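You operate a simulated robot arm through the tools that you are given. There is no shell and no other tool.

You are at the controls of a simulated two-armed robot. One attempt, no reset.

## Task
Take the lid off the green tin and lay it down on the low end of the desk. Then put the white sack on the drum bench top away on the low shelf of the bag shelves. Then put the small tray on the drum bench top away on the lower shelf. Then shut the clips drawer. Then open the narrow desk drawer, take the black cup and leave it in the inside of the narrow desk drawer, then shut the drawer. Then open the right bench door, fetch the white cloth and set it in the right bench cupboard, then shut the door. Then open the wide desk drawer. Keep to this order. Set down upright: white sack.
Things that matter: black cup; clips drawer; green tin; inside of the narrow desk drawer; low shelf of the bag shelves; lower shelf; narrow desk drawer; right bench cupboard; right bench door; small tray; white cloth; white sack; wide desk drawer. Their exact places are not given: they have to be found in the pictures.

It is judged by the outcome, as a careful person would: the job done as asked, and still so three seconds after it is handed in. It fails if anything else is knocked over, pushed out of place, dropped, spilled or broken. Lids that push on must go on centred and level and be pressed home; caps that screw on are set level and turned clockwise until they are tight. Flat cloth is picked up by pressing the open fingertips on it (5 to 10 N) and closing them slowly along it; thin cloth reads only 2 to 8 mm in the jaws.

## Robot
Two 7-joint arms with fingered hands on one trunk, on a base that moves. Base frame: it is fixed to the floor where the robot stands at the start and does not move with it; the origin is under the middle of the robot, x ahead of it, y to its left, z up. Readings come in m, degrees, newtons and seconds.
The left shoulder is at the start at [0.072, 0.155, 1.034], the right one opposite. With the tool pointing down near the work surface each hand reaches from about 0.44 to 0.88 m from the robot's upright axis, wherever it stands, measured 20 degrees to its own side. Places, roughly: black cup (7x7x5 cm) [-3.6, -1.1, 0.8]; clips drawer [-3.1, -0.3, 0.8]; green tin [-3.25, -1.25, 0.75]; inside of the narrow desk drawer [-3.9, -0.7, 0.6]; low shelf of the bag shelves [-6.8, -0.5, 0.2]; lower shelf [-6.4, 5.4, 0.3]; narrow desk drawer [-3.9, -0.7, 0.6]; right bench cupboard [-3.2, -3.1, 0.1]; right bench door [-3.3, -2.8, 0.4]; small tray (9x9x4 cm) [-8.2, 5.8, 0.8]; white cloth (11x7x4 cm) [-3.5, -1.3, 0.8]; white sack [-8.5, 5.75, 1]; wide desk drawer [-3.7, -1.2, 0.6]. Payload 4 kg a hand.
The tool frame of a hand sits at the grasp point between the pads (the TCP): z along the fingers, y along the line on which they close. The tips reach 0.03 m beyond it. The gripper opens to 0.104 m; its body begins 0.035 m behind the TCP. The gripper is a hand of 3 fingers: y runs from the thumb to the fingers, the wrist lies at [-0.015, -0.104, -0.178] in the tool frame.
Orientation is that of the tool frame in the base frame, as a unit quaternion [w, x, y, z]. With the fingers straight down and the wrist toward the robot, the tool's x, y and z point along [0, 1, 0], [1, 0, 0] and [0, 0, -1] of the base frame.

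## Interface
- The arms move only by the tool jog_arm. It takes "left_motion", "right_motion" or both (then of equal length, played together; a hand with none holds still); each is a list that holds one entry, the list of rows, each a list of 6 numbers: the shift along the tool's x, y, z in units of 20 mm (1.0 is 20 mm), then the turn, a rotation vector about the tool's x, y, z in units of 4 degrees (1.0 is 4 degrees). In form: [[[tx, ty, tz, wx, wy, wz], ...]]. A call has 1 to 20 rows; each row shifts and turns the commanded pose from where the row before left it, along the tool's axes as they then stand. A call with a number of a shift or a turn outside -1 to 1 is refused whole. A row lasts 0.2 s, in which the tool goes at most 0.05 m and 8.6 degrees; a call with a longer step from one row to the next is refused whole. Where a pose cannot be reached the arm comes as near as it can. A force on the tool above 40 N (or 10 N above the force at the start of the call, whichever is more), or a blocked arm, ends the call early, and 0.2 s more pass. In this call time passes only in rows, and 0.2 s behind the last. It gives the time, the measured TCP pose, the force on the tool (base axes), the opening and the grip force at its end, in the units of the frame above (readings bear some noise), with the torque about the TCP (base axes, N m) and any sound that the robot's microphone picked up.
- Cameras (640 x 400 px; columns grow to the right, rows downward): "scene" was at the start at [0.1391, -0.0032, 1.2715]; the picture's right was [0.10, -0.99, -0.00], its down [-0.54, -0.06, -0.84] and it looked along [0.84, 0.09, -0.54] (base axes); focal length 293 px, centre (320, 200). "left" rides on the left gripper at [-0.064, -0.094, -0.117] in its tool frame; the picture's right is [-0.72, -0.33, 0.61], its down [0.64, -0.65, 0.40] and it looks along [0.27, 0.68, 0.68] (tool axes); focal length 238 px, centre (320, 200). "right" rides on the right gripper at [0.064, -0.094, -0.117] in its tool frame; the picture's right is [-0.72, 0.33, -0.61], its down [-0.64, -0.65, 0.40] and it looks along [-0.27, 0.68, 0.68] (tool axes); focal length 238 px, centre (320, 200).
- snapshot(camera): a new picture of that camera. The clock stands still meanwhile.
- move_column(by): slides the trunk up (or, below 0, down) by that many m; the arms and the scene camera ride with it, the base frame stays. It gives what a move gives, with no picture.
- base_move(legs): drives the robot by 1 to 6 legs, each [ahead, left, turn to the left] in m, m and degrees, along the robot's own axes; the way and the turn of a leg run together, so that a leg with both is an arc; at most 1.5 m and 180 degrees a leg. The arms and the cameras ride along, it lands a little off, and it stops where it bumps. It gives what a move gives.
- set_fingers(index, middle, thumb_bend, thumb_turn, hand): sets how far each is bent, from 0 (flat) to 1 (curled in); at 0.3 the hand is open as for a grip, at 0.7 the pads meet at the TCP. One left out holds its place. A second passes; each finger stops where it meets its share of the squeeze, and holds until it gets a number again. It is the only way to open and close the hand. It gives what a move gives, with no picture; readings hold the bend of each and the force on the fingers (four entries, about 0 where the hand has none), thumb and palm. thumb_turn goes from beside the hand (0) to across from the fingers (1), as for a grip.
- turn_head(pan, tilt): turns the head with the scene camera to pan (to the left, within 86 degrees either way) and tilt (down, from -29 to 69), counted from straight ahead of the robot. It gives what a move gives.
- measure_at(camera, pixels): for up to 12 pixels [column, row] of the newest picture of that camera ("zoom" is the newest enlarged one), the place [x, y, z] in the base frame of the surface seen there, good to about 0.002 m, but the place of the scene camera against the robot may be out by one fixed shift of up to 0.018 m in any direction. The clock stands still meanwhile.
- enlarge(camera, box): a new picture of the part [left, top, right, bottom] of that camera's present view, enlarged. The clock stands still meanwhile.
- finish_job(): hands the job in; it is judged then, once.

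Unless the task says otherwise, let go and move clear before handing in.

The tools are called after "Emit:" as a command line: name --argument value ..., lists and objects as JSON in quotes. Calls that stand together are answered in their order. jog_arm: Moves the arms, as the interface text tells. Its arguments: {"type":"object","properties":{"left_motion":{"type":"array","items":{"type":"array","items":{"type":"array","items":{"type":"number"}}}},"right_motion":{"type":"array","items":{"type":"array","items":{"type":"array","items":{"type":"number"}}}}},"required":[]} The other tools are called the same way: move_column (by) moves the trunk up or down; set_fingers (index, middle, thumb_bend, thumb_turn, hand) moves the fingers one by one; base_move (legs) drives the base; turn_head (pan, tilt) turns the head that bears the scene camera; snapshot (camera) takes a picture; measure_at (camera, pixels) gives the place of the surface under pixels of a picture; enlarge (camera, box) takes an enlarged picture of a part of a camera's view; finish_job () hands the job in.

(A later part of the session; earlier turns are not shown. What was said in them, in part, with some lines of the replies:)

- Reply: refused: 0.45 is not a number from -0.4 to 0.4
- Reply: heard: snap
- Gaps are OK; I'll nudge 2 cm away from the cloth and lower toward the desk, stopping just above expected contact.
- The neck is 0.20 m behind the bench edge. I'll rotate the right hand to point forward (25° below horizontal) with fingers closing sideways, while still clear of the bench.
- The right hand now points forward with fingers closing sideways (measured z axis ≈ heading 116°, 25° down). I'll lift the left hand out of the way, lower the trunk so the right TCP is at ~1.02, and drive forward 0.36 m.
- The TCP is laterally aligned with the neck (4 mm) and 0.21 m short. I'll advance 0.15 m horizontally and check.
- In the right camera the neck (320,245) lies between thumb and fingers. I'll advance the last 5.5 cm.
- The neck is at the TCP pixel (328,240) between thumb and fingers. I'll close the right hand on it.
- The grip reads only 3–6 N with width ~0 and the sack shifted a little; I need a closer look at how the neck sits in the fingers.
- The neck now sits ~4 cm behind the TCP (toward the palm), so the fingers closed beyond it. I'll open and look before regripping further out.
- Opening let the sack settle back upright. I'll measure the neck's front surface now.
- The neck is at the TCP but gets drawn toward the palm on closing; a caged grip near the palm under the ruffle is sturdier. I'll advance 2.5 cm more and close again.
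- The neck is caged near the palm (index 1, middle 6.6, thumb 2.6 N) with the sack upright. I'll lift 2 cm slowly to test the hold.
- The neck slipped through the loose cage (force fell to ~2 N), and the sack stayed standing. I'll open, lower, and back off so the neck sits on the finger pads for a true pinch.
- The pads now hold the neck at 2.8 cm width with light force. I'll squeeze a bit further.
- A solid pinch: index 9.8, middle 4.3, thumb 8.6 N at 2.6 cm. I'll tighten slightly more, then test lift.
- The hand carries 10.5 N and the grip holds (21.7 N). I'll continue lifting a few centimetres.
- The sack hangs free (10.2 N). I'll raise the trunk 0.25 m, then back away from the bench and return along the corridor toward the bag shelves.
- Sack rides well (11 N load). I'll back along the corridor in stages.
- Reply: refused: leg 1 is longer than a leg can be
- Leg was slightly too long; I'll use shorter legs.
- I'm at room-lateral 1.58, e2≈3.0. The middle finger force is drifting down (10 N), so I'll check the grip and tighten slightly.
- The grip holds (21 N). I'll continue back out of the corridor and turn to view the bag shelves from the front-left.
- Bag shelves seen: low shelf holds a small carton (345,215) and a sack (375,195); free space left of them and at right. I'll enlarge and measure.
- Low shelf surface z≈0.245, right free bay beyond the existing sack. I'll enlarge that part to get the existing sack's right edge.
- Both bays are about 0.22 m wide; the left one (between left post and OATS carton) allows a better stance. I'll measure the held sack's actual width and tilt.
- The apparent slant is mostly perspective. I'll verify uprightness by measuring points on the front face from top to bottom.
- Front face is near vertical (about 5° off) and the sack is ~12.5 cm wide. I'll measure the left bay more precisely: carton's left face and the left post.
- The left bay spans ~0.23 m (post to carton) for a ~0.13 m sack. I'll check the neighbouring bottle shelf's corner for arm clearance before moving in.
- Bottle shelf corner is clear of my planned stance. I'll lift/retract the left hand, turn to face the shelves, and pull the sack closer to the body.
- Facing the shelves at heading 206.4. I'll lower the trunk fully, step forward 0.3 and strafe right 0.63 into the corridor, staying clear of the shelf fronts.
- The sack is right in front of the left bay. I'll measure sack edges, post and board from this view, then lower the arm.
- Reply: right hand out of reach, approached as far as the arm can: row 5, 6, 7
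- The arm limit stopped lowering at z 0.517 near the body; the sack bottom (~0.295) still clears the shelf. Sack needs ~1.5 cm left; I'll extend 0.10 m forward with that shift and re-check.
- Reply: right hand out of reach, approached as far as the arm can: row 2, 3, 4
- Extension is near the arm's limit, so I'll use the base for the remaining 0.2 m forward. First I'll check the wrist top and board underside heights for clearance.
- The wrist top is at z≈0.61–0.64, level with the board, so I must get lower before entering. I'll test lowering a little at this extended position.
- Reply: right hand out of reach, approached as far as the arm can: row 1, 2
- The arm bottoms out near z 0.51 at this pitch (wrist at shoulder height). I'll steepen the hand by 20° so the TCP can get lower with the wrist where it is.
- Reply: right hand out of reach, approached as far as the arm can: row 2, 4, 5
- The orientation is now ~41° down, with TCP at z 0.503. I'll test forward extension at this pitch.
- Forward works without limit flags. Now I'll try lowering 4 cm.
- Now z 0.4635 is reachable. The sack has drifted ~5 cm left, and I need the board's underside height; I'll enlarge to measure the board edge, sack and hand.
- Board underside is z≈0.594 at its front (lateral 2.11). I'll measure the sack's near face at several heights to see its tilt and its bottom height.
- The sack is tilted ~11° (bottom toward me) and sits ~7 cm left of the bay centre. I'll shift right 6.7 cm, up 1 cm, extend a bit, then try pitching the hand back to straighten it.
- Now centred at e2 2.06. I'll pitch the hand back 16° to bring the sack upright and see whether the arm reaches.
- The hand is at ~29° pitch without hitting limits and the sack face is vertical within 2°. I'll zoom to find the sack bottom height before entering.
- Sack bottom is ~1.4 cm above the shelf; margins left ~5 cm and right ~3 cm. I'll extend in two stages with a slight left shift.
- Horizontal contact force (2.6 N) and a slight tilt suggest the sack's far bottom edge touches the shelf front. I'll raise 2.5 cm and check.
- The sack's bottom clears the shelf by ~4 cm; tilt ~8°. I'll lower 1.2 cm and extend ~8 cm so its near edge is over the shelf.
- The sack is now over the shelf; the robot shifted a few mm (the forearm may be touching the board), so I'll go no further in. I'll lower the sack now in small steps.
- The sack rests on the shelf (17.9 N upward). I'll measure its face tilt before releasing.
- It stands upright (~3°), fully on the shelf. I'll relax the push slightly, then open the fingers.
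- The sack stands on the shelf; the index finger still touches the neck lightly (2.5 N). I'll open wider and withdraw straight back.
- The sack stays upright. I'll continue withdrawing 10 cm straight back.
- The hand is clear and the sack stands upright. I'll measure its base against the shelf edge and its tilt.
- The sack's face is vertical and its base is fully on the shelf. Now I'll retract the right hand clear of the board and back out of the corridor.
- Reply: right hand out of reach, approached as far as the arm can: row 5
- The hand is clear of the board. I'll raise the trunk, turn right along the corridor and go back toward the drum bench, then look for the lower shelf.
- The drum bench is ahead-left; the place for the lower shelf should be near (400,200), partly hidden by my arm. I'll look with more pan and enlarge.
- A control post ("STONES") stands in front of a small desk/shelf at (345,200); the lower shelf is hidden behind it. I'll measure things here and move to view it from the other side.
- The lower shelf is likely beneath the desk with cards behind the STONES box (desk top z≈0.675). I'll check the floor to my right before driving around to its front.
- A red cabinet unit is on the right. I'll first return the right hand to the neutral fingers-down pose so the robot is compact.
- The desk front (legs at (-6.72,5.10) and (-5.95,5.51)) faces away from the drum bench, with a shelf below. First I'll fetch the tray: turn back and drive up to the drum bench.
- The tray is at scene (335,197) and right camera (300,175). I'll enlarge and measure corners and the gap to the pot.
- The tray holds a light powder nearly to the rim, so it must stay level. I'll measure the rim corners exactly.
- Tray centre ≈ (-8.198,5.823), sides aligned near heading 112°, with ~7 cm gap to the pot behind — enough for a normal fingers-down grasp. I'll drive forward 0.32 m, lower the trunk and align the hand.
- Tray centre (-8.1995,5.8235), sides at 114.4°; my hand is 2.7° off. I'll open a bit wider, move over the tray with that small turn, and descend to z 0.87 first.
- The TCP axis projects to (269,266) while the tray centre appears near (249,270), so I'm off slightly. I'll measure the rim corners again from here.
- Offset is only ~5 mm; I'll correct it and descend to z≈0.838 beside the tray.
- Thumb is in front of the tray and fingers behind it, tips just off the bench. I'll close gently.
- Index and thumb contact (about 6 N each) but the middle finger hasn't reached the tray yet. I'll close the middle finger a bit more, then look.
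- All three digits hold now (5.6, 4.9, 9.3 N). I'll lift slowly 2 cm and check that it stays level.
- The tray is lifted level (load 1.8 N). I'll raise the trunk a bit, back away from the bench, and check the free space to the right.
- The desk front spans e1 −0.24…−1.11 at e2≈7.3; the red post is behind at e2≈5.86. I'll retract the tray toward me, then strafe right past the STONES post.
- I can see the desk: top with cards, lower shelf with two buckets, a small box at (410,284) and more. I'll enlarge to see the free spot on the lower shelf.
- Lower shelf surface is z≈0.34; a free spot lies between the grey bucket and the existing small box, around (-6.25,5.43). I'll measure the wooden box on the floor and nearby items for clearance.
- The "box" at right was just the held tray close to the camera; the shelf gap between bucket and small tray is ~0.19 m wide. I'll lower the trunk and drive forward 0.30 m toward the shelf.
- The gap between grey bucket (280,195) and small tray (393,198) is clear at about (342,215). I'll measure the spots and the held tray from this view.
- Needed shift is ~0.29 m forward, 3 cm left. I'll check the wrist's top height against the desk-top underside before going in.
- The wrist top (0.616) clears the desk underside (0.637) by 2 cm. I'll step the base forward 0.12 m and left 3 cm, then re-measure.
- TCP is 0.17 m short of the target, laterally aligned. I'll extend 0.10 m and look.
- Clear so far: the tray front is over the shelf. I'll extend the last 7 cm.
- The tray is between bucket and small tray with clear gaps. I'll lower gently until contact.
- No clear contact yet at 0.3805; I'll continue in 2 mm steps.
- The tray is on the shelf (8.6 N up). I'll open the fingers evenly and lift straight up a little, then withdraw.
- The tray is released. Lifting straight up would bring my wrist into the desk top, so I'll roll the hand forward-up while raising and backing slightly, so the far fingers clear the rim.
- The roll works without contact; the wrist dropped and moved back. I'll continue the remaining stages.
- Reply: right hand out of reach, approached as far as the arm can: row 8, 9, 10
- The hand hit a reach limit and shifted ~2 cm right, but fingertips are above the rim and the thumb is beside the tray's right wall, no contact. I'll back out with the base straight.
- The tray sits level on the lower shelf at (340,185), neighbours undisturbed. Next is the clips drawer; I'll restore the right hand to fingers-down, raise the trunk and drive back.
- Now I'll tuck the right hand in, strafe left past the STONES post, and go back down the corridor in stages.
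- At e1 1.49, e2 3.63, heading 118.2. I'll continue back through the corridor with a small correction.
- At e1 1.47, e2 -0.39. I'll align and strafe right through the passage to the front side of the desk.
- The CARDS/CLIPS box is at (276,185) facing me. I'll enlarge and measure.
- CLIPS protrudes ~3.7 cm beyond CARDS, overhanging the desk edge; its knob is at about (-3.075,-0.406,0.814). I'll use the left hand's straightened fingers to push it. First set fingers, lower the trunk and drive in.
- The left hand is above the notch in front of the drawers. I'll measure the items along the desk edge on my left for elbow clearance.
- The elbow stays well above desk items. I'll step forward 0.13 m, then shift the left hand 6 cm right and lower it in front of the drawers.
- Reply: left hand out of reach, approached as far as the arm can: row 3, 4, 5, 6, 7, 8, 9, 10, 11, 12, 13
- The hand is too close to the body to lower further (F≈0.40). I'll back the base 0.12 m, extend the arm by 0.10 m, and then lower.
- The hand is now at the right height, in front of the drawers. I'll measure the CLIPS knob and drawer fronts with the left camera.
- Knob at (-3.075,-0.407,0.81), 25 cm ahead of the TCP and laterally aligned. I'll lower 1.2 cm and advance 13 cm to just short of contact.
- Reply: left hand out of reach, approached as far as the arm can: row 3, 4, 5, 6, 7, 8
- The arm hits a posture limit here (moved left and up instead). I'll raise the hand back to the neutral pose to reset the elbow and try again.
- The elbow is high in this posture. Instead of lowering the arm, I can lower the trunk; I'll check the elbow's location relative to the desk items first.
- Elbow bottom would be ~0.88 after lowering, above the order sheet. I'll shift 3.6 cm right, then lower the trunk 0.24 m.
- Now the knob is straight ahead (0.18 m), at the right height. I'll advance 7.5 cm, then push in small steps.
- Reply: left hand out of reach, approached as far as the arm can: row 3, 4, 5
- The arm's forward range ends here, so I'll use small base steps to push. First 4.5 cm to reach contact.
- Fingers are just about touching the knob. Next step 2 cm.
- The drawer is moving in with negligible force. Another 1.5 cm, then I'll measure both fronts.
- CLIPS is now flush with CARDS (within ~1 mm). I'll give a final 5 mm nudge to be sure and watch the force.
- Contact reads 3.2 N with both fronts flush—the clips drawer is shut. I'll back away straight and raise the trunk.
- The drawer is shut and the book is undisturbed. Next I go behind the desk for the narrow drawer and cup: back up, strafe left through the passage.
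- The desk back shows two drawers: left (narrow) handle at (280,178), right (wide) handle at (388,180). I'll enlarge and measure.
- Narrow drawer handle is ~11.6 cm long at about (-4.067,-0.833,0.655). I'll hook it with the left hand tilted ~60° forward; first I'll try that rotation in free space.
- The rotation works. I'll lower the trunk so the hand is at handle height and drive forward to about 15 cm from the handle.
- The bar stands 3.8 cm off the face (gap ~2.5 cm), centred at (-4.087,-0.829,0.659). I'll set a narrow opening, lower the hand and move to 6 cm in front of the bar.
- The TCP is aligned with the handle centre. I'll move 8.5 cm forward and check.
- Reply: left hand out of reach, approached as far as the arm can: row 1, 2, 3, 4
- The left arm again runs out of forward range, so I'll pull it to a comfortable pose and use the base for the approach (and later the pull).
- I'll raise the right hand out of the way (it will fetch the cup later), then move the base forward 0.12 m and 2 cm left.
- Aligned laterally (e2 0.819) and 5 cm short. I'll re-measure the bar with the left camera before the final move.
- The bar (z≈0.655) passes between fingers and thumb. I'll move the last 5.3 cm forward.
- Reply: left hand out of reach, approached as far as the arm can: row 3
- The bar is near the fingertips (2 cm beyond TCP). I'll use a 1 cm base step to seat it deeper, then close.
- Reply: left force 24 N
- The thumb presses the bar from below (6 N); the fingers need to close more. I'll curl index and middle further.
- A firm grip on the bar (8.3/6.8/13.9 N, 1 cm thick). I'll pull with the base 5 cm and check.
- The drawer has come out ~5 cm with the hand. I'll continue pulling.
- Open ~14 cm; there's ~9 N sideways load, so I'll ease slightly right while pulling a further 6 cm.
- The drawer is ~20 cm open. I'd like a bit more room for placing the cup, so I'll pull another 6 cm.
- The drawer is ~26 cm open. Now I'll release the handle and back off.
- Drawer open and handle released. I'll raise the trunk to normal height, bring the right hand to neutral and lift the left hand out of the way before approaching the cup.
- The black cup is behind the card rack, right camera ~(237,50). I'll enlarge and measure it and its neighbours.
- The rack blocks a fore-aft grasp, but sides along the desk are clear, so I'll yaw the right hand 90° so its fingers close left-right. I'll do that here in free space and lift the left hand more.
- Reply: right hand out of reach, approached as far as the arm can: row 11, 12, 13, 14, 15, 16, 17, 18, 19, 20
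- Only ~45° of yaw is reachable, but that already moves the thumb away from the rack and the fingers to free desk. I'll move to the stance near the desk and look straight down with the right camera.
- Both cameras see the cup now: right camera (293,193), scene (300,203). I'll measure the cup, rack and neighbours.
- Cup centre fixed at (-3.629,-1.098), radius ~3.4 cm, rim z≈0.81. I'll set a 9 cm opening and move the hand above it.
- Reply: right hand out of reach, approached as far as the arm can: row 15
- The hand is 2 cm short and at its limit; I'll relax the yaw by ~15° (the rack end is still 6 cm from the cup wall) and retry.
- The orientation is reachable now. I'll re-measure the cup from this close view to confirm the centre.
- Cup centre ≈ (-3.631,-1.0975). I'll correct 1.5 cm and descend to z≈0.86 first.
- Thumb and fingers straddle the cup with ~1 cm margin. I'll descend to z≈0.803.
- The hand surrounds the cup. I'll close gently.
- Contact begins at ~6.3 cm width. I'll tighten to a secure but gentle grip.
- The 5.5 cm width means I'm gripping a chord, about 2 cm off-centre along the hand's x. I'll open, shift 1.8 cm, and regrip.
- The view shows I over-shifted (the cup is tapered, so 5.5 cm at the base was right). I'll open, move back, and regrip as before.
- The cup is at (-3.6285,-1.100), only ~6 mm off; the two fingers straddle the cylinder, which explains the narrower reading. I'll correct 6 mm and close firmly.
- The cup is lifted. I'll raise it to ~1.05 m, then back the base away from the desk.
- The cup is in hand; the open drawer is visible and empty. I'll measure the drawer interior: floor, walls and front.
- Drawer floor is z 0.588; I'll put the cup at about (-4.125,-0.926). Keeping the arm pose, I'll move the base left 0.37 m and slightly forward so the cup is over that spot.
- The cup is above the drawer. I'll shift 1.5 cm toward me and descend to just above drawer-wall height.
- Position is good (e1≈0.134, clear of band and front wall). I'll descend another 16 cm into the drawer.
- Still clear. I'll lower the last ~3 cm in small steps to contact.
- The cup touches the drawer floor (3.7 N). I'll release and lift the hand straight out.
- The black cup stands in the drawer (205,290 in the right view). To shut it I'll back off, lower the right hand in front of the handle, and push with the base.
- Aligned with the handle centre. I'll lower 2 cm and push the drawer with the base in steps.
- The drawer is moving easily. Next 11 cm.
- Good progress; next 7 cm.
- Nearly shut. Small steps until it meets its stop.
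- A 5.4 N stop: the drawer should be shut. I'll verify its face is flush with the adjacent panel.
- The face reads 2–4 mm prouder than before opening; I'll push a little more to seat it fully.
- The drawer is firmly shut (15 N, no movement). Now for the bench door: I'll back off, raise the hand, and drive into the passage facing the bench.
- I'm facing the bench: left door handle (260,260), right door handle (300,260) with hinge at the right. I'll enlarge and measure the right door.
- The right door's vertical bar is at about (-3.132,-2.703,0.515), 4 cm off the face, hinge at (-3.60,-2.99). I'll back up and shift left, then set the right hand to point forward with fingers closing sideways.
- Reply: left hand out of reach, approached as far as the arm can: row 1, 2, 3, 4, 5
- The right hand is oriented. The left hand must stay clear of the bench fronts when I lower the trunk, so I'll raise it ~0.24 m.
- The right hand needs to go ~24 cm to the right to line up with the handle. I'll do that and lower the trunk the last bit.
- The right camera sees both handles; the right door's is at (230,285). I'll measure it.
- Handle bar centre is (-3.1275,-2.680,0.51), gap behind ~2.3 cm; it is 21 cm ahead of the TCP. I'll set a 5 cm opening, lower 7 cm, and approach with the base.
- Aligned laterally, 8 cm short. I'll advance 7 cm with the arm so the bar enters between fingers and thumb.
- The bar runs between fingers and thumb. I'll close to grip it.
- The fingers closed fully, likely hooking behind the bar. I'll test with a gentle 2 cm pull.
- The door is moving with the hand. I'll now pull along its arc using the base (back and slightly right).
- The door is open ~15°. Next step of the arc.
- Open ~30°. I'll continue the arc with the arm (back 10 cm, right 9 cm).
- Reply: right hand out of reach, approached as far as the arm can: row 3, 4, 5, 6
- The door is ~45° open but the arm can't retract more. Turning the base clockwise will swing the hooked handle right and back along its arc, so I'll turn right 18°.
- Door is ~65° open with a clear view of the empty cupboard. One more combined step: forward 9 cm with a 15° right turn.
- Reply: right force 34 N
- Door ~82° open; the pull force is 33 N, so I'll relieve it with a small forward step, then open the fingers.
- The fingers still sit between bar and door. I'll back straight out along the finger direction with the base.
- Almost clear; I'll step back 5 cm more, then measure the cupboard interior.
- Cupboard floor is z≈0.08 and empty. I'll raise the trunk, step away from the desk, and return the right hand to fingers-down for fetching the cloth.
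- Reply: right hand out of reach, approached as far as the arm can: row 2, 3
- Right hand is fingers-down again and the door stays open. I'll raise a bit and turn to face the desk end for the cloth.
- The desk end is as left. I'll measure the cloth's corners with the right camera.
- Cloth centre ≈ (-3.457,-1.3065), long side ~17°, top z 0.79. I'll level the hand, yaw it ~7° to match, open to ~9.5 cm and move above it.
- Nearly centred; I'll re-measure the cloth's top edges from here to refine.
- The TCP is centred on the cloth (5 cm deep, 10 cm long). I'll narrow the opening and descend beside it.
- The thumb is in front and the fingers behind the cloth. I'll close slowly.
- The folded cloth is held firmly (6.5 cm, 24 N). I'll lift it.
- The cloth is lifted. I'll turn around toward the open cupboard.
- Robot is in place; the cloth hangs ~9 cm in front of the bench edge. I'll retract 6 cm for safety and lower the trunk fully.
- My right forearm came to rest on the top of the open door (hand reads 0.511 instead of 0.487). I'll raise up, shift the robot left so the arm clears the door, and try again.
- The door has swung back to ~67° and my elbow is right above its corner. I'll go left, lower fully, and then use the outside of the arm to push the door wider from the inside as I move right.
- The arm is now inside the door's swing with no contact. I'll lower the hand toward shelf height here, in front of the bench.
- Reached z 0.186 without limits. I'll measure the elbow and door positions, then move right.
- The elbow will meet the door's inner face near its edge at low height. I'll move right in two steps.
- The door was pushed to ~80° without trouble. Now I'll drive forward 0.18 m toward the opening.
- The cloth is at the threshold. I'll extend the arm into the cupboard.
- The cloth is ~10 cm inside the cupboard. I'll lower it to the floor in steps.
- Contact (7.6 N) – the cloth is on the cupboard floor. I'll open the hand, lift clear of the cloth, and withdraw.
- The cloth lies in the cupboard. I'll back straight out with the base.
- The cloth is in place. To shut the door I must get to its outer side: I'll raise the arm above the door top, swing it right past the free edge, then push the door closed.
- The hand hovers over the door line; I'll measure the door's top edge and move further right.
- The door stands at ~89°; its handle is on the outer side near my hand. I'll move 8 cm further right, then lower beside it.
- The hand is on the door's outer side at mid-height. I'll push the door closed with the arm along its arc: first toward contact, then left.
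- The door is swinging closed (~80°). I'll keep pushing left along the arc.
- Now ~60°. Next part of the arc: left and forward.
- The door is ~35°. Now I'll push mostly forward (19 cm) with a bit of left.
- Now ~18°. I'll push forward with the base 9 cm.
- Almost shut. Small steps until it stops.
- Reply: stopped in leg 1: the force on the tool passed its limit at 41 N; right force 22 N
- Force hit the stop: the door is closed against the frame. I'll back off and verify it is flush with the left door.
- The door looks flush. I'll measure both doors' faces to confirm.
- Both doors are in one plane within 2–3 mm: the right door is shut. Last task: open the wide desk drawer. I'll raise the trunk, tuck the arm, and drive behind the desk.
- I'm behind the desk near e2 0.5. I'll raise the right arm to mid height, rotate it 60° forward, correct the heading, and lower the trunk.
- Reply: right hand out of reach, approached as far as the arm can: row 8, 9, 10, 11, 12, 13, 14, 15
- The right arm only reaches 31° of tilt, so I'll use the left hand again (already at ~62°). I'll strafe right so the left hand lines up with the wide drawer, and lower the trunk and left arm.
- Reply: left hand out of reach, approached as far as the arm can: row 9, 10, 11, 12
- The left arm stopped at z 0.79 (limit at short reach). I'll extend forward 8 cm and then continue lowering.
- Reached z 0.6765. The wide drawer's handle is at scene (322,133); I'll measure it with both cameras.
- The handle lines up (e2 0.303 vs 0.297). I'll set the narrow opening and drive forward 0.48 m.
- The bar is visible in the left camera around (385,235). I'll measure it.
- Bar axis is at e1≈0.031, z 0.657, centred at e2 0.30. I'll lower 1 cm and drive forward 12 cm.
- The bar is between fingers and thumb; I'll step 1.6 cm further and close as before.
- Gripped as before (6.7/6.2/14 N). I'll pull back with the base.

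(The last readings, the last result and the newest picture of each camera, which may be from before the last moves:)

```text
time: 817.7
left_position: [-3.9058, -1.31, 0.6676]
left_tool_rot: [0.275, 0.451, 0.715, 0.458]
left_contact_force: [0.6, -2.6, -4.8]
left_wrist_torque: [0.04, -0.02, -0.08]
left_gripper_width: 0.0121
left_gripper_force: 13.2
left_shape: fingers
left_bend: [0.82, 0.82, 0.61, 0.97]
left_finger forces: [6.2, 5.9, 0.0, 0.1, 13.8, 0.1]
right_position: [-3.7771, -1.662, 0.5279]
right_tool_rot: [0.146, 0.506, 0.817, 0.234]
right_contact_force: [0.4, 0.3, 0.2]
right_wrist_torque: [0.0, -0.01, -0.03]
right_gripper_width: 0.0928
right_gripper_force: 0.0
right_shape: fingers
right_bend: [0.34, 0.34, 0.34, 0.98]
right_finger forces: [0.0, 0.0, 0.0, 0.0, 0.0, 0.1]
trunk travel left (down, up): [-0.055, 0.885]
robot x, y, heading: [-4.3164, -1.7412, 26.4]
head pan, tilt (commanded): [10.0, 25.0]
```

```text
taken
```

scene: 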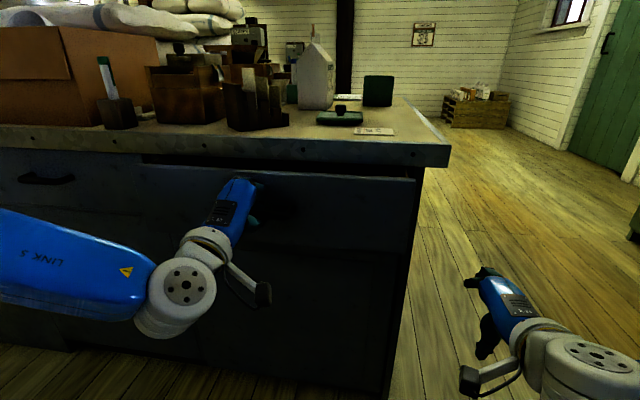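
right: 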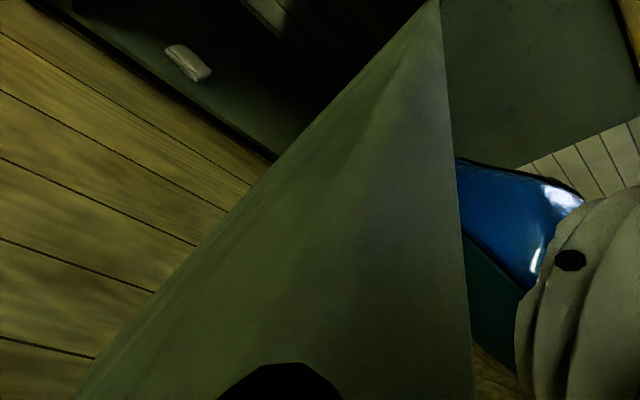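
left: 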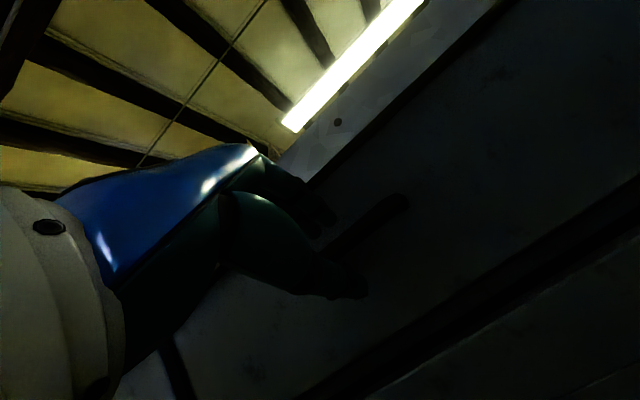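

The wide drawer is coming out. I'll continue pulling.

Emit:
base_move --legs '[[-0.09, 0, 0]]'

Emit:
base_move --legs '[[-0.07, 0, 0]]'

Emit:
turn_head --pan 5 --tilt 35

Emit:
snapshot --camera "scene"

```text
time: 818.8
left_position: [-3.9851, -1.3521, 0.6674]
left_tool_rot: [0.275, 0.452, 0.715, 0.457]
left_contact_force: [1.8, -6.0, -7.1]
left_wrist_torque: [0.0, -0.02, -0.03]
left_gripper_width: 0.0121
left_gripper_force: 13.2
left_shape: fingers
left_bend: [0.82, 0.82, 0.61, 0.96]
left_finger forces: [5.8, 5.5, 0.0, 0.1, 14.6, 0.1]
right_position: [-3.8568, -1.7016, 0.5268]
right_tool_rot: [0.146, 0.506, 0.817, 0.234]
right_contact_force: [-0.5, -0.4, -0.5]
right_wrist_torque: [-0.01, 0.0, 0.01]
right_gripper_width: 0.0926
right_gripper_force: 0.0
right_shape: fingers
right_bend: [0.34, 0.34, 0.34, 0.98]
right_finger forces: [0.0, 0.0, 0.0, 0.1, 0.0, 0.0]
trunk travel left (down, up): [-0.055, 0.885]
robot x, y, heading: [-4.4007, -1.7823, 26.5]
head pan, tilt (commanded): [10.0, 25.0]
```

```text
time: 819.8
left_position: [-4.0494, -1.3847, 0.6673]
left_tool_rot: [0.273, 0.453, 0.715, 0.457]
left_contact_force: [3.2, -8.3, -8.1]
left_wrist_torque: [-0.01, -0.04, 0.0]
left_gripper_width: 0.0123
left_gripper_force: 13.2
left_shape: fingers
left_bend: [0.82, 0.82, 0.61, 0.96]
left_finger forces: [5.6, 5.2, 0.0, 0.0, 15.3, 0.0]
right_position: [-3.9207, -1.7352, 0.5285]
right_tool_rot: [0.145, 0.506, 0.817, 0.234]
right_contact_force: [0.3, -0.1, 0.5]
right_wrist_torque: [0.03, -0.01, 0.03]
right_gripper_width: 0.0926
right_gripper_force: 0.1
right_shape: fingers
right_bend: [0.34, 0.34, 0.34, 0.98]
right_finger forces: [0.0, 0.1, 0.0, 0.0, 0.0, 0.1]
trunk travel left (down, up): [-0.055, 0.885]
robot x, y, heading: [-4.4615, -1.8095, 26.7]
head pan, tilt (commanded): [10.0, 25.0]
```

```text
time: 820.5
left_position: [-4.05, -1.386, 0.6676]
left_tool_rot: [0.275, 0.453, 0.714, 0.457]
left_contact_force: [2.3, -5.8, -8.5]
left_wrist_torque: [0.0, -0.07, -0.01]
left_gripper_width: 0.0123
left_gripper_force: 13.0
left_shape: fingers
left_bend: [0.82, 0.82, 0.61, 0.96]
left_finger forces: [5.3, 5.1, 0.1, 0.0, 15.7, 0.1]
right_position: [-3.9211, -1.7339, 0.5302]
right_tool_rot: [0.146, 0.507, 0.817, 0.234]
right_contact_force: [0.2, -0.2, 0.4]
right_wrist_torque: [0.01, 0.04, 0.01]
right_gripper_width: 0.0926
right_gripper_force: 0.0
right_shape: fingers
right_bend: [0.34, 0.34, 0.34, 0.98]
right_finger forces: [0.0, 0.0, 0.1, 0.1, 0.0, 0.0]
trunk travel left (down, up): [-0.055, 0.885]
robot x, y, heading: [-4.4629, -1.8169, 26.5]
head pan, tilt (commanded): [5.0, 35.0]
```

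```text
taken
```

scene: 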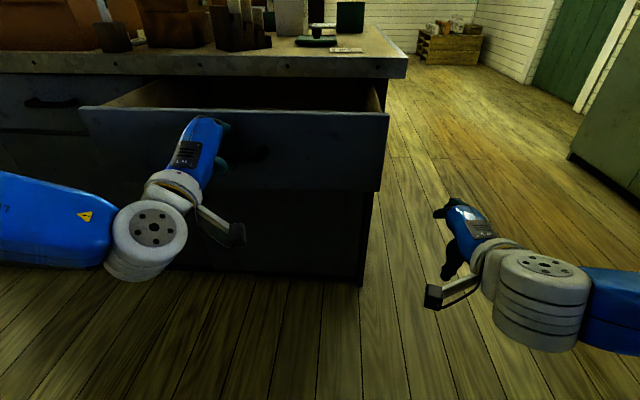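

About 21 cm open. One more 6 cm pull with a slight ease to the right.

Emit:
base_move --legs '[[-0.06, -0.006, 0]]'

Emit:
snapshot --camera "scene"

```text
time: 821.5
left_position: [-4.1024, -1.4143, 0.6668]
left_tool_rot: [0.275, 0.451, 0.715, 0.457]
left_contact_force: [-4.5, 6.6, -6.7]
left_wrist_torque: [0.16, 0.07, -0.16]
left_gripper_width: 0.0125
left_gripper_force: 13.1
left_shape: fingers
left_bend: [0.82, 0.82, 0.6, 0.97]
left_finger forces: [5.8, 5.2, 0.1, 0.0, 15.2, 0.0]
right_position: [-3.9723, -1.7648, 0.5305]
right_tool_rot: [0.148, 0.506, 0.817, 0.234]
right_contact_force: [0.9, -0.8, 0.8]
right_wrist_torque: [0.0, 0.0, 0.04]
right_gripper_width: 0.093
right_gripper_force: 0.1
right_shape: fingers
right_bend: [0.34, 0.34, 0.34, 0.98]
right_finger forces: [0.1, 0.0, 0.1, 0.0, 0.1, 0.0]
trunk travel left (down, up): [-0.055, 0.885]
robot x, y, heading: [-4.5121, -1.8432, 26.6]
head pan, tilt (commanded): [5.0, 35.0]
```

```text
taken
```

scene: 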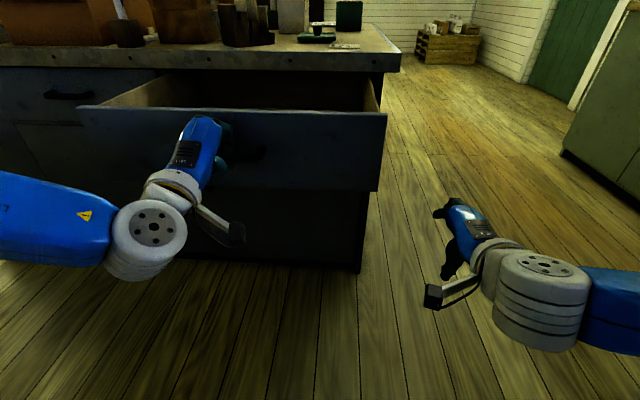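

~26 cm open. To make it clearly open I'll pull a bit more and watch for its stop.

Emit:
base_move --legs '[[-0.04, 0.003, 0]]'

Emit:
base_move --legs '[[-0.04, 0, 0]]'

Emit:
snapshot --camera "scene"

```text
time: 822.4
left_position: [-4.1394, -1.433, 0.6685]
left_tool_rot: [0.275, 0.452, 0.714, 0.458]
left_contact_force: [-0.4, -0.2, 0.5]
left_wrist_torque: [0.0, 0.0, 0.0]
left_gripper_width: 0.0081
left_gripper_force: 0.1
left_shape: fingers
left_bend: [0.82, 0.83, 0.63, 0.97]
left_finger forces: [0.0, 0.1, 0.1, 0.0, 0.0, 0.0]
right_position: [-4.0108, -1.7821, 0.5312]
right_tool_rot: [0.147, 0.507, 0.815, 0.236]
right_contact_force: [0.3, 0.0, 0.5]
right_wrist_torque: [0.02, 0.0, 0.02]
right_gripper_width: 0.0927
right_gripper_force: 0.0
right_shape: fingers
right_bend: [0.34, 0.34, 0.34, 0.98]
right_finger forces: [0.0, 0.1, 0.0, 0.0, 0.0, 0.0]
trunk travel left (down, up): [-0.055, 0.885]
robot x, y, heading: [-4.554, -1.8612, 26.4]
head pan, tilt (commanded): [5.0, 35.0]
```

```text
time: 823.2
left_position: [-4.176, -1.4504, 0.669]
left_tool_rot: [0.276, 0.452, 0.714, 0.458]
left_contact_force: [-0.3, -0.3, 0.6]
left_wrist_torque: [-0.02, 0.04, -0.02]
left_gripper_width: 0.0085
left_gripper_force: 0.0
left_shape: fingers
left_bend: [0.82, 0.83, 0.63, 0.97]
left_finger forces: [0.1, 0.0, 0.0, 0.0, 0.0, 0.0]
right_position: [-4.0478, -1.7998, 0.5316]
right_tool_rot: [0.147, 0.506, 0.816, 0.236]
right_contact_force: [0.1, -0.1, -0.5]
right_wrist_torque: [0.0, 0.0, -0.01]
right_gripper_width: 0.0929
right_gripper_force: 0.0
right_shape: fingers
right_bend: [0.34, 0.34, 0.34, 0.98]
right_finger forces: [0.1, 0.1, 0.1, 0.0, 0.0, 0.0]
trunk travel left (down, up): [-0.055, 0.885]
robot x, y, heading: [-4.5879, -1.8801, 26.6]
head pan, tilt (commanded): [5.0, 35.0]
```

```text
taken
```

scene: 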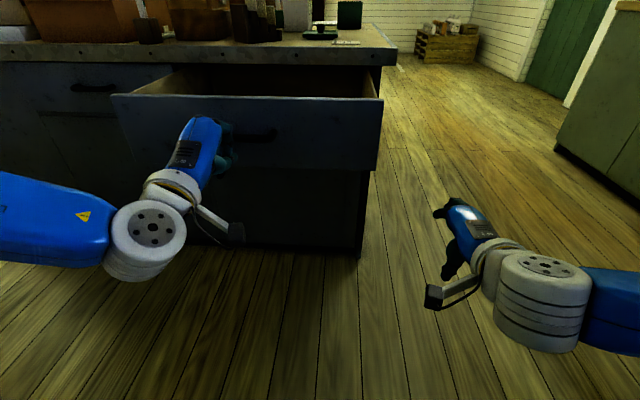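

The hand slipped off at the drawer's end stop — the wide drawer is fully open. I'll back clear, and take verification pictures.

Emit:
base_move --legs '[[-0.25, 0, 0]]'

Emit:
set_fingers --hand "left" --index 0.4 --middle 0.4 --thumb_bend 0.4

Emit:
move_column --by 0.4

Emit:
turn_head --pan 5 --tilt 35

Emit:
snapshot --camera "scene"

Emit:
enlarge --camera "scene" --box '[100, 60, 440, 270]'

```text
time: 825.0
left_position: [-4.3996, -1.5595, 0.6704]
left_tool_rot: [0.274, 0.449, 0.715, 0.461]
left_contact_force: [0.1, 0.1, -0.5]
left_wrist_torque: [0.01, 0.01, 0.01]
left_gripper_width: 0.0087
left_gripper_force: 0.1
left_shape: fingers
left_bend: [0.82, 0.83, 0.63, 0.97]
left_finger forces: [0.0, 0.1, 0.0, 0.0, 0.0, 0.0]
right_position: [-4.2673, -1.9083, 0.5316]
right_tool_rot: [0.147, 0.504, 0.817, 0.237]
right_contact_force: [0.2, -0.2, 0.4]
right_wrist_torque: [0.0, 0.0, -0.02]
right_gripper_width: 0.0929
right_gripper_force: 0.1
right_shape: fingers
right_bend: [0.34, 0.34, 0.34, 0.98]
right_finger forces: [0.1, 0.1, 0.1, 0.0, 0.1, 0.1]
trunk travel left (down, up): [-0.055, 0.885]
robot x, y, heading: [-4.8069, -1.9894, 27.0]
head pan, tilt (commanded): [5.0, 35.0]
```

```text
time: 826.0
left_position: [-4.3983, -1.5596, 0.6709]
left_tool_rot: [0.274, 0.449, 0.715, 0.46]
left_contact_force: [1.0, -0.1, 0.2]
left_wrist_torque: [0.03, 0.0, 0.03]
left_gripper_width: 0.0773
left_gripper_force: 0.1
left_shape: fingers
left_bend: [0.4, 0.4, 0.4, 0.97]
left_finger forces: [0.0, 0.0, 0.1, 0.1, 0.0, 0.0]
right_position: [-4.2676, -1.9087, 0.5335]
right_tool_rot: [0.147, 0.504, 0.817, 0.237]
right_contact_force: [1.0, -0.6, -0.3]
right_wrist_torque: [0.0, -0.02, 0.01]
right_gripper_width: 0.0926
right_gripper_force: 0.1
right_shape: fingers
right_bend: [0.34, 0.34, 0.34, 0.98]
right_finger forces: [0.0, 0.0, 0.0, 0.0, 0.0, 0.0]
trunk travel left (down, up): [-0.055, 0.885]
robot x, y, heading: [-4.8052, -1.9862, 26.8]
head pan, tilt (commanded): [5.0, 35.0]
```

```text
time: 829.9
left_position: [-4.3973, -1.5596, 1.0706]
left_tool_rot: [0.275, 0.45, 0.715, 0.46]
left_contact_force: [-0.1, -0.2, 0.7]
left_wrist_torque: [0.01, 0.03, -0.02]
left_gripper_width: 0.0777
left_gripper_force: 0.1
left_shape: fingers
left_bend: [0.4, 0.4, 0.4, 0.97]
left_finger forces: [0.1, 0.0, 0.1, 0.0, 0.0, 0.0]
right_position: [-4.2675, -1.9076, 0.9327]
right_tool_rot: [0.147, 0.504, 0.818, 0.238]
right_contact_force: [0.1, 0.1, -0.4]
right_wrist_torque: [0.01, 0.0, 0.01]
right_gripper_width: 0.0928
right_gripper_force: 0.1
right_shape: fingers
right_bend: [0.34, 0.34, 0.34, 0.98]
right_finger forces: [0.0, 0.1, 0.1, 0.0, 0.0, 0.1]
trunk travel left (down, up): [-0.455, 0.485]
robot x, y, heading: [-4.8056, -1.9864, 26.9]
head pan, tilt (commanded): [5.0, 35.0]
```

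```text
time: 830.5
left_position: [-4.3982, -1.5598, 1.0707]
left_tool_rot: [0.274, 0.449, 0.715, 0.46]
left_contact_force: [0.8, 0.4, -0.5]
left_wrist_torque: [-0.05, 0.0, 0.0]
left_gripper_width: 0.0778
left_gripper_force: 0.1
left_shape: fingers
left_bend: [0.4, 0.4, 0.4, 0.97]
left_finger forces: [0.1, 0.0, 0.1, 0.1, 0.1, 0.0]
right_position: [-4.2674, -1.9073, 0.9326]
right_tool_rot: [0.147, 0.504, 0.817, 0.237]
right_contact_force: [0.6, -0.1, 0.4]
right_wrist_torque: [0.03, 0.01, -0.01]
right_gripper_width: 0.0928
right_gripper_force: 0.1
right_shape: fingers
right_bend: [0.34, 0.34, 0.34, 0.98]
right_finger forces: [0.1, 0.0, 0.1, 0.0, 0.1, 0.0]
trunk travel left (down, up): [-0.455, 0.485]
robot x, y, heading: [-4.8038, -1.9886, 26.6]
head pan, tilt (commanded): [5.0, 35.0]
```

```text
taken
```

scene: 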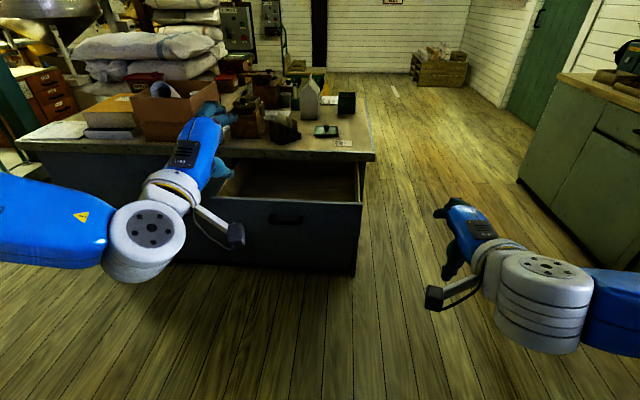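

```text
1.88 times, centred on (270, 165) of scene
```

zoom: 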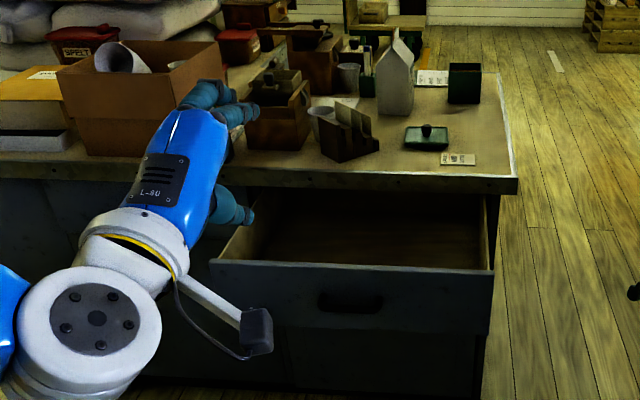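

The wide drawer is open. I'll back up a bit to confirm the narrow drawer is still shut and the rest is undisturbed.

Emit:
base_move --legs '[[-0.4, 0.2, 0]]'

Emit:
turn_head --pan 10 --tilt 30

Emit:
snapshot --camera "scene"

Emit:
enlarge --camera "scene" --box '[120, 80, 440, 270]'

Emit:
turn_head --pan -45 --tilt 25

Emit:
snapshot --camera "scene"

```text
time: 833.1
left_position: [-4.8361, -1.5633, 1.0701]
left_tool_rot: [0.276, 0.454, 0.712, 0.459]
left_contact_force: [-0.4, -0.2, 0.2]
left_wrist_torque: [-0.02, 0.0, -0.02]
left_gripper_width: 0.0776
left_gripper_force: 0.1
left_shape: fingers
left_bend: [0.4, 0.4, 0.4, 0.97]
left_finger forces: [0.0, 0.1, 0.1, 0.0, 0.0, 0.0]
right_position: [-4.708, -1.9131, 0.9315]
right_tool_rot: [0.148, 0.507, 0.815, 0.238]
right_contact_force: [0.7, 0.6, -0.1]
right_wrist_torque: [0.02, 0.01, 0.01]
right_gripper_width: 0.0928
right_gripper_force: 0.1
right_shape: fingers
right_bend: [0.34, 0.34, 0.34, 0.98]
right_finger forces: [0.0, 0.1, 0.0, 0.0, 0.0, 0.0]
trunk travel left (down, up): [-0.455, 0.485]
robot x, y, heading: [-5.2501, -1.9869, 26.1]
head pan, tilt (commanded): [5.0, 35.0]
```

```text
time: 833.8
left_position: [-4.8393, -1.562, 1.0709]
left_tool_rot: [0.277, 0.453, 0.712, 0.459]
left_contact_force: [0.1, 1.2, -0.5]
left_wrist_torque: [0.02, 0.0, -0.01]
left_gripper_width: 0.0777
left_gripper_force: 0.0
left_shape: fingers
left_bend: [0.4, 0.4, 0.4, 0.97]
left_finger forces: [0.0, 0.1, 0.0, 0.1, 0.1, 0.0]
right_position: [-4.7114, -1.9128, 0.9325]
right_tool_rot: [0.148, 0.507, 0.815, 0.237]
right_contact_force: [-0.3, 0.0, 0.0]
right_wrist_torque: [0.02, -0.03, 0.02]
right_gripper_width: 0.0928
right_gripper_force: 0.1
right_shape: fingers
right_bend: [0.34, 0.34, 0.34, 0.98]
right_finger forces: [0.0, 0.1, 0.0, 0.0, 0.0, 0.1]
trunk travel left (down, up): [-0.455, 0.485]
robot x, y, heading: [-5.2492, -1.9839, 26.5]
head pan, tilt (commanded): [10.0, 30.0]
```

```text
taken
```

scene: 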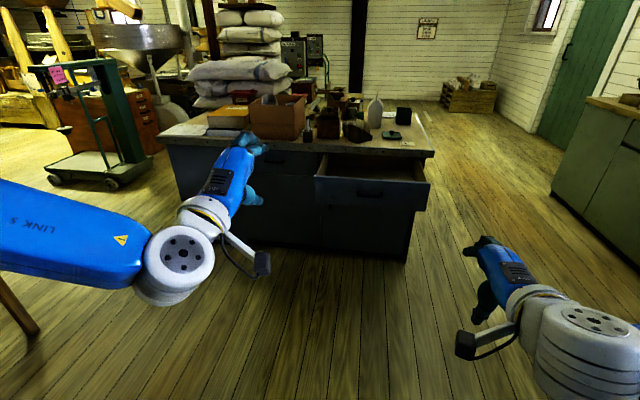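

```text
2.00 times, centred on (280, 175) of scene
```

zoom: 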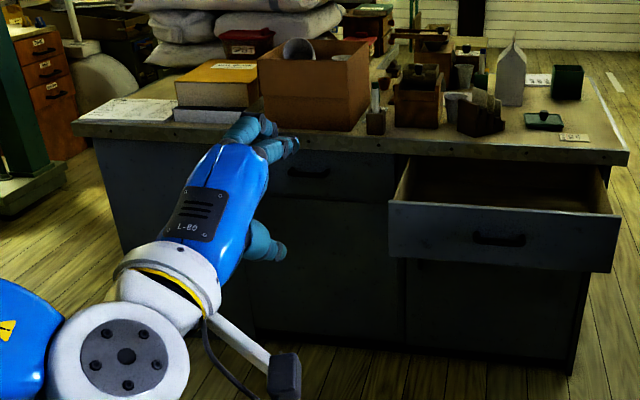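

```text
time: 835.0
left_position: [-4.8379, -1.5614, 1.0709]
left_tool_rot: [0.277, 0.453, 0.713, 0.459]
left_contact_force: [-0.5, 0.4, -0.4]
left_wrist_torque: [-0.05, 0.02, 0.02]
left_gripper_width: 0.0777
left_gripper_force: 0.1
left_shape: fingers
left_bend: [0.4, 0.4, 0.4, 0.97]
left_finger forces: [0.0, 0.1, 0.0, 0.1, 0.1, 0.0]
right_position: [-4.71, -1.911, 0.933]
right_tool_rot: [0.148, 0.507, 0.815, 0.237]
right_contact_force: [1.2, -0.4, -0.6]
right_wrist_torque: [-0.02, -0.04, 0.02]
right_gripper_width: 0.0926
right_gripper_force: 0.0
right_shape: fingers
right_bend: [0.34, 0.34, 0.34, 0.98]
right_finger forces: [0.1, 0.1, 0.1, 0.1, 0.0, 0.1]
trunk travel left (down, up): [-0.455, 0.485]
robot x, y, heading: [-5.251, -1.9846, 26.5]
head pan, tilt (commanded): [-45.0, 25.0]
```

```text
taken
```

scene: 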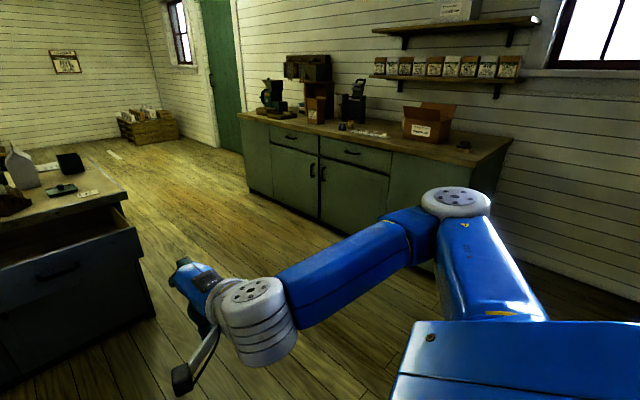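

Everything on the desk and bench is as intended. I'll turn left to check that the white sack is still upright on the bag shelf before handing in.

Emit:
base_move --legs '[[0, 0, 80]]'

Emit:
turn_head --pan 28 --tilt 28

Emit:
snapshot --camera "scene"

Emit:
enlarge --camera "scene" --box '[200, 100, 440, 300]'

```text
time: 838.9
left_position: [-5.6057, -1.515, 1.0705]
left_tool_rot: [-0.087, -0.118, 0.836, 0.529]
left_contact_force: [0.3, 0.2, -0.7]
left_wrist_torque: [0.02, -0.01, 0.02]
left_gripper_width: 0.0775
left_gripper_force: 0.0
left_shape: fingers
left_bend: [0.4, 0.4, 0.4, 0.97]
left_finger forces: [0.0, 0.0, 0.0, 0.1, 0.0, 0.0]
right_position: [-5.2391, -1.4432, 0.9328]
right_tool_rot: [-0.041, -0.144, 0.949, 0.277]
right_contact_force: [-0.4, 0.7, -0.3]
right_wrist_torque: [0.02, -0.01, -0.01]
right_gripper_width: 0.0927
right_gripper_force: 0.0
right_shape: fingers
right_bend: [0.34, 0.34, 0.34, 0.98]
right_finger forces: [0.1, 0.0, 0.1, 0.1, 0.0, 0.0]
trunk travel left (down, up): [-0.455, 0.485]
robot x, y, heading: [-5.2494, -1.9864, 107.3]
head pan, tilt (commanded): [-45.0, 25.0]
```

```text
time: 840.4
left_position: [-5.6052, -1.5157, 1.0716]
left_tool_rot: [-0.088, -0.12, 0.835, 0.53]
left_contact_force: [0.9, -0.5, -0.9]
left_wrist_torque: [-0.05, 0.02, -0.02]
left_gripper_width: 0.0776
left_gripper_force: 0.0
left_shape: fingers
left_bend: [0.4, 0.4, 0.4, 0.97]
left_finger forces: [0.0, 0.0, 0.0, 0.0, 0.1, 0.0]
right_position: [-5.2398, -1.4436, 0.9345]
right_tool_rot: [-0.041, -0.145, 0.949, 0.276]
right_contact_force: [1.1, -0.3, 0.4]
right_wrist_torque: [0.0, 0.01, 0.01]
right_gripper_width: 0.093
right_gripper_force: 0.1
right_shape: fingers
right_bend: [0.34, 0.34, 0.34, 0.98]
right_finger forces: [0.0, 0.0, 0.1, 0.0, 0.1, 0.0]
trunk travel left (down, up): [-0.455, 0.485]
robot x, y, heading: [-5.2481, -1.9871, 107.6]
head pan, tilt (commanded): [28.0, 28.0]
```

```text
taken
```

scene: 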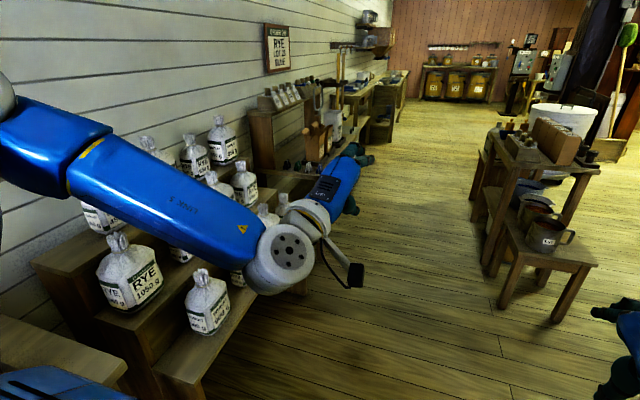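

```text
2.00 times, centred on (320, 200) of scene
```

zoom: 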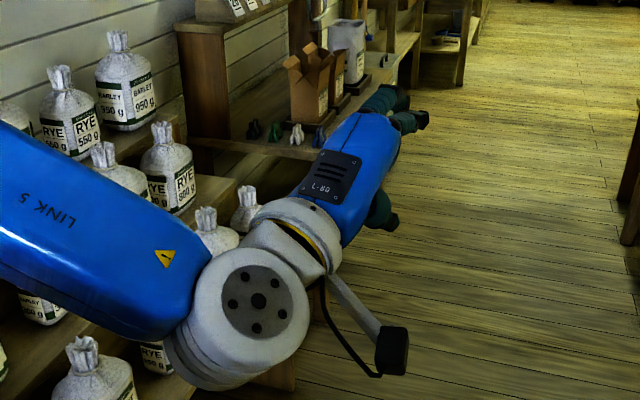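

My left forearm is hanging over the bottle shelf, so I'll raise the trunk straight up first and then strafe right away from it, and check the bottles.

Emit:
move_column --by 0.3

Emit:
base_move --legs '[[0, -0.45, 0]]'

Emit:
turn_head --pan 55 --tilt 30

Emit:
snapshot --camera "scene"

Emit:
turn_head --pan 25 --tilt 32

Emit:
snapshot --camera "scene"

```text
time: 843.4
left_position: [-5.605, -1.5168, 1.3707]
left_tool_rot: [-0.088, -0.12, 0.835, 0.53]
left_contact_force: [0.4, -0.2, 0.5]
left_wrist_torque: [-0.03, -0.02, -0.02]
left_gripper_width: 0.0773
left_gripper_force: 0.1
left_shape: fingers
left_bend: [0.4, 0.4, 0.4, 0.97]
left_finger forces: [0.1, 0.1, 0.1, 0.0, 0.0, 0.0]
right_position: [-5.2406, -1.4429, 1.233]
right_tool_rot: [-0.041, -0.144, 0.949, 0.277]
right_contact_force: [0.1, -0.5, -0.2]
right_wrist_torque: [0.03, 0.01, -0.02]
right_gripper_width: 0.093
right_gripper_force: 0.1
right_shape: fingers
right_bend: [0.34, 0.34, 0.34, 0.98]
right_finger forces: [0.0, 0.0, 0.0, 0.0, 0.0, 0.0]
trunk travel left (down, up): [-0.755, 0.185]
robot x, y, heading: [-5.2534, -1.9848, 107.4]
head pan, tilt (commanded): [28.0, 28.0]
```

```text
time: 846.1
left_position: [-5.1791, -1.3818, 1.37]
left_tool_rot: [-0.085, -0.118, 0.836, 0.529]
left_contact_force: [-0.9, 1.0, 0.4]
left_wrist_torque: [-0.01, 0.01, 0.0]
left_gripper_width: 0.0772
left_gripper_force: 0.0
left_shape: fingers
left_bend: [0.4, 0.4, 0.4, 0.97]
left_finger forces: [0.0, 0.1, 0.0, 0.0, 0.1, 0.0]
right_position: [-4.8146, -1.3115, 1.2347]
right_tool_rot: [-0.039, -0.143, 0.949, 0.277]
right_contact_force: [-0.3, 0.5, -0.1]
right_wrist_torque: [0.0, 0.01, 0.01]
right_gripper_width: 0.0925
right_gripper_force: 0.0
right_shape: fingers
right_bend: [0.34, 0.34, 0.34, 0.98]
right_finger forces: [0.1, 0.1, 0.1, 0.1, 0.0, 0.1]
trunk travel left (down, up): [-0.755, 0.185]
robot x, y, heading: [-4.8238, -1.8505, 107.2]
head pan, tilt (commanded): [28.0, 28.0]
```

```text
time: 847.0
left_position: [-5.1779, -1.383, 1.3707]
left_tool_rot: [-0.086, -0.117, 0.835, 0.531]
left_contact_force: [0.6, 0.7, 0.1]
left_wrist_torque: [-0.02, -0.04, -0.01]
left_gripper_width: 0.0774
left_gripper_force: 0.1
left_shape: fingers
left_bend: [0.4, 0.4, 0.4, 0.97]
left_finger forces: [0.0, 0.1, 0.1, 0.0, 0.0, 0.0]
right_position: [-4.8117, -1.3097, 1.2347]
right_tool_rot: [-0.039, -0.141, 0.949, 0.278]
right_contact_force: [0.2, -0.3, 0.0]
right_wrist_torque: [0.02, -0.01, 0.0]
right_gripper_width: 0.0928
right_gripper_force: 0.0
right_shape: fingers
right_bend: [0.34, 0.34, 0.34, 0.98]
right_finger forces: [0.0, 0.0, 0.0, 0.0, 0.0, 0.1]
trunk travel left (down, up): [-0.755, 0.185]
robot x, y, heading: [-4.828, -1.855, 107.4]
head pan, tilt (commanded): [55.0, 30.0]
```

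```text
taken
```

scene: 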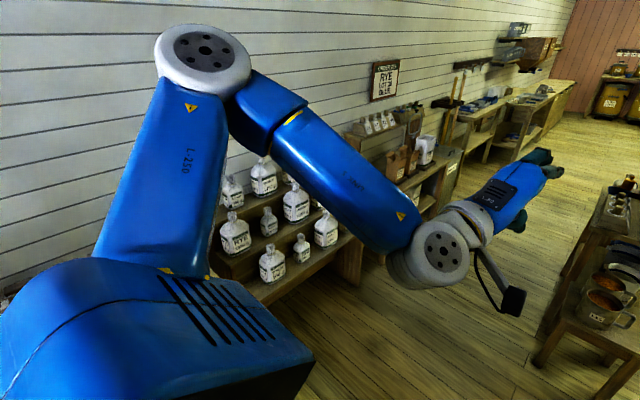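

```text
time: 847.9
left_position: [-5.178, -1.3825, 1.371]
left_tool_rot: [-0.087, -0.117, 0.835, 0.53]
left_contact_force: [-0.1, 1.6, 0.1]
left_wrist_torque: [0.01, -0.02, 0.01]
left_gripper_width: 0.0775
left_gripper_force: 0.0
left_shape: fingers
left_bend: [0.4, 0.4, 0.4, 0.97]
left_finger forces: [0.0, 0.0, 0.0, 0.1, 0.1, 0.0]
right_position: [-4.8099, -1.31, 1.2333]
right_tool_rot: [-0.04, -0.14, 0.949, 0.278]
right_contact_force: [0.5, 0.5, 0.7]
right_wrist_torque: [0.03, -0.04, 0.02]
right_gripper_width: 0.0928
right_gripper_force: 0.1
right_shape: fingers
right_bend: [0.34, 0.34, 0.34, 0.98]
right_finger forces: [0.1, 0.0, 0.1, 0.0, 0.0, 0.0]
trunk travel left (down, up): [-0.755, 0.185]
robot x, y, heading: [-4.8218, -1.8549, 107.5]
head pan, tilt (commanded): [25.0, 32.0]
```

```text
taken
```

scene: 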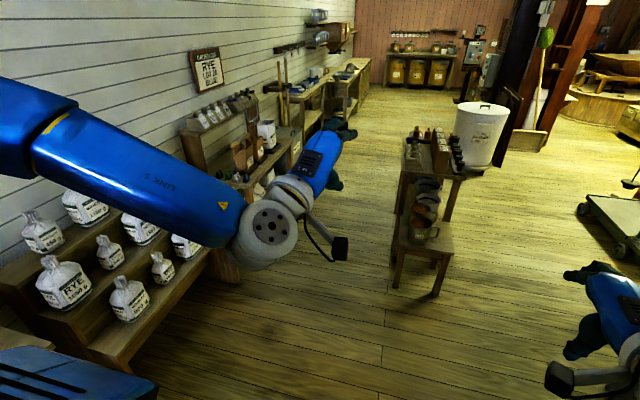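

The bottles all stand upright. I'll enlarge the bag shelves region for the sack.

Emit:
base_move --legs '[[0, 0, -25]]'

Emit:
turn_head --pan 60 --tilt 28

Emit:
snapshot --camera "scene"

Emit:
enlarge --camera "scene" --box '[200, 80, 480, 280]'

```text
time: 849.6
left_position: [-4.9504, -1.2776, 1.3706]
left_tool_rot: [0.028, 0.062, 0.841, 0.536]
left_contact_force: [-0.7, 1.1, -0.4]
left_wrist_torque: [-0.04, 0.0, -0.05]
left_gripper_width: 0.0776
left_gripper_force: 0.0
left_shape: fingers
left_bend: [0.4, 0.4, 0.4, 0.97]
left_finger forces: [0.0, 0.0, 0.1, 0.0, 0.0, 0.0]
right_position: [-4.5864, -1.3641, 1.2337]
right_tool_rot: [0.02, 0.064, 0.958, 0.28]
right_contact_force: [-0.6, -0.4, 0.8]
right_wrist_torque: [0.02, 0.0, 0.01]
right_gripper_width: 0.0929
right_gripper_force: 0.0
right_shape: fingers
right_bend: [0.34, 0.34, 0.34, 0.98]
right_finger forces: [0.0, 0.0, 0.0, 0.0, 0.0, 0.0]
trunk travel left (down, up): [-0.755, 0.185]
robot x, y, heading: [-4.8203, -1.8517, 82.6]
head pan, tilt (commanded): [25.0, 32.0]
```

```text
time: 850.6
left_position: [-4.9495, -1.2803, 1.372]
left_tool_rot: [0.028, 0.063, 0.841, 0.537]
left_contact_force: [-1.0, 0.1, -0.5]
left_wrist_torque: [0.0, -0.01, 0.04]
left_gripper_width: 0.0777
left_gripper_force: 0.0
left_shape: fingers
left_bend: [0.4, 0.4, 0.4, 0.97]
left_finger forces: [0.0, 0.1, 0.0, 0.0, 0.1, 0.0]
right_position: [-4.5854, -1.364, 1.2346]
right_tool_rot: [0.02, 0.065, 0.958, 0.28]
right_contact_force: [0.2, 0.4, -0.6]
right_wrist_torque: [-0.03, 0.01, 0.03]
right_gripper_width: 0.0927
right_gripper_force: 0.0
right_shape: fingers
right_bend: [0.34, 0.34, 0.34, 0.98]
right_finger forces: [0.0, 0.0, 0.0, 0.0, 0.0, 0.0]
trunk travel left (down, up): [-0.755, 0.185]
robot x, y, heading: [-4.8217, -1.8513, 82.9]
head pan, tilt (commanded): [60.0, 28.0]
```

```text
taken
```

scene: 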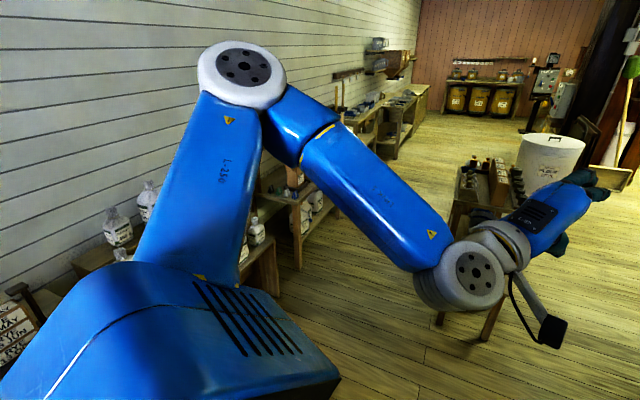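

```text
2.00 times, centred on (340, 180) of scene
```

zoom: 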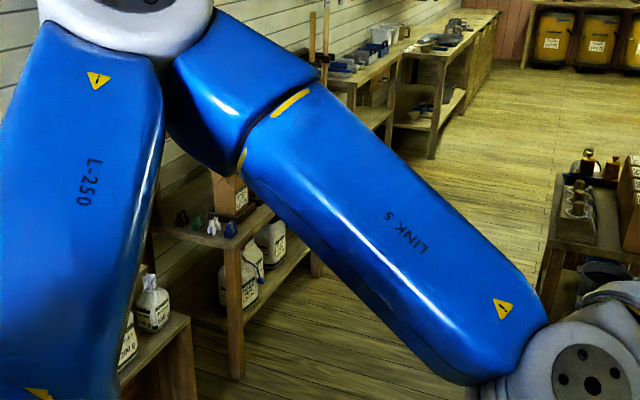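

Under my arm, the low shelf of the bag shelves at zoom (240,280) shows the white sack still standing beside the carton. All other tasks have been checked: the lid is on the desk, the tray is on the lower shelf, the clips and narrow drawers and the bench door are shut, and the wide drawer is open. Both hands are empty and clear, so I'm handing in.

Emit:
finish_job

```text
The job is handed in.
```

I've done the whole list in the order you gave and handed the job in. I checked most results by picture or measurement along the way; two points are less certain.

| Step | Result |
|---|---|
| Green tin lid | Taken off and laid flat on the desk |
| White sack | Upright on the low shelf of the bag shelves, about 1.4 cm back from the front edge |
| Small tray | Level on the lower shelf, contents in place |
| Clips drawer | Shut, flush with the cards drawer above it |
| Black cup | Placed on the floor of the narrow desk drawer; drawer shut |
| White cloth | On the floor of the right bench cupboard; door shut |
| Wide desk drawer | Open about 27 cm, to what seemed to be its stop |

- **"Low end" of the desk:** The desk top measured the same height everywhere. I took "low end" to mean the end by the tin, away from the stacked sacks, and put the lid there.
- **Black cup:** It was standing when I let go of it, but I could not see inside once the drawer was shut.

At the end my forearm passed over the bottle shelf. The bottles I could see afterwards were all still upright.
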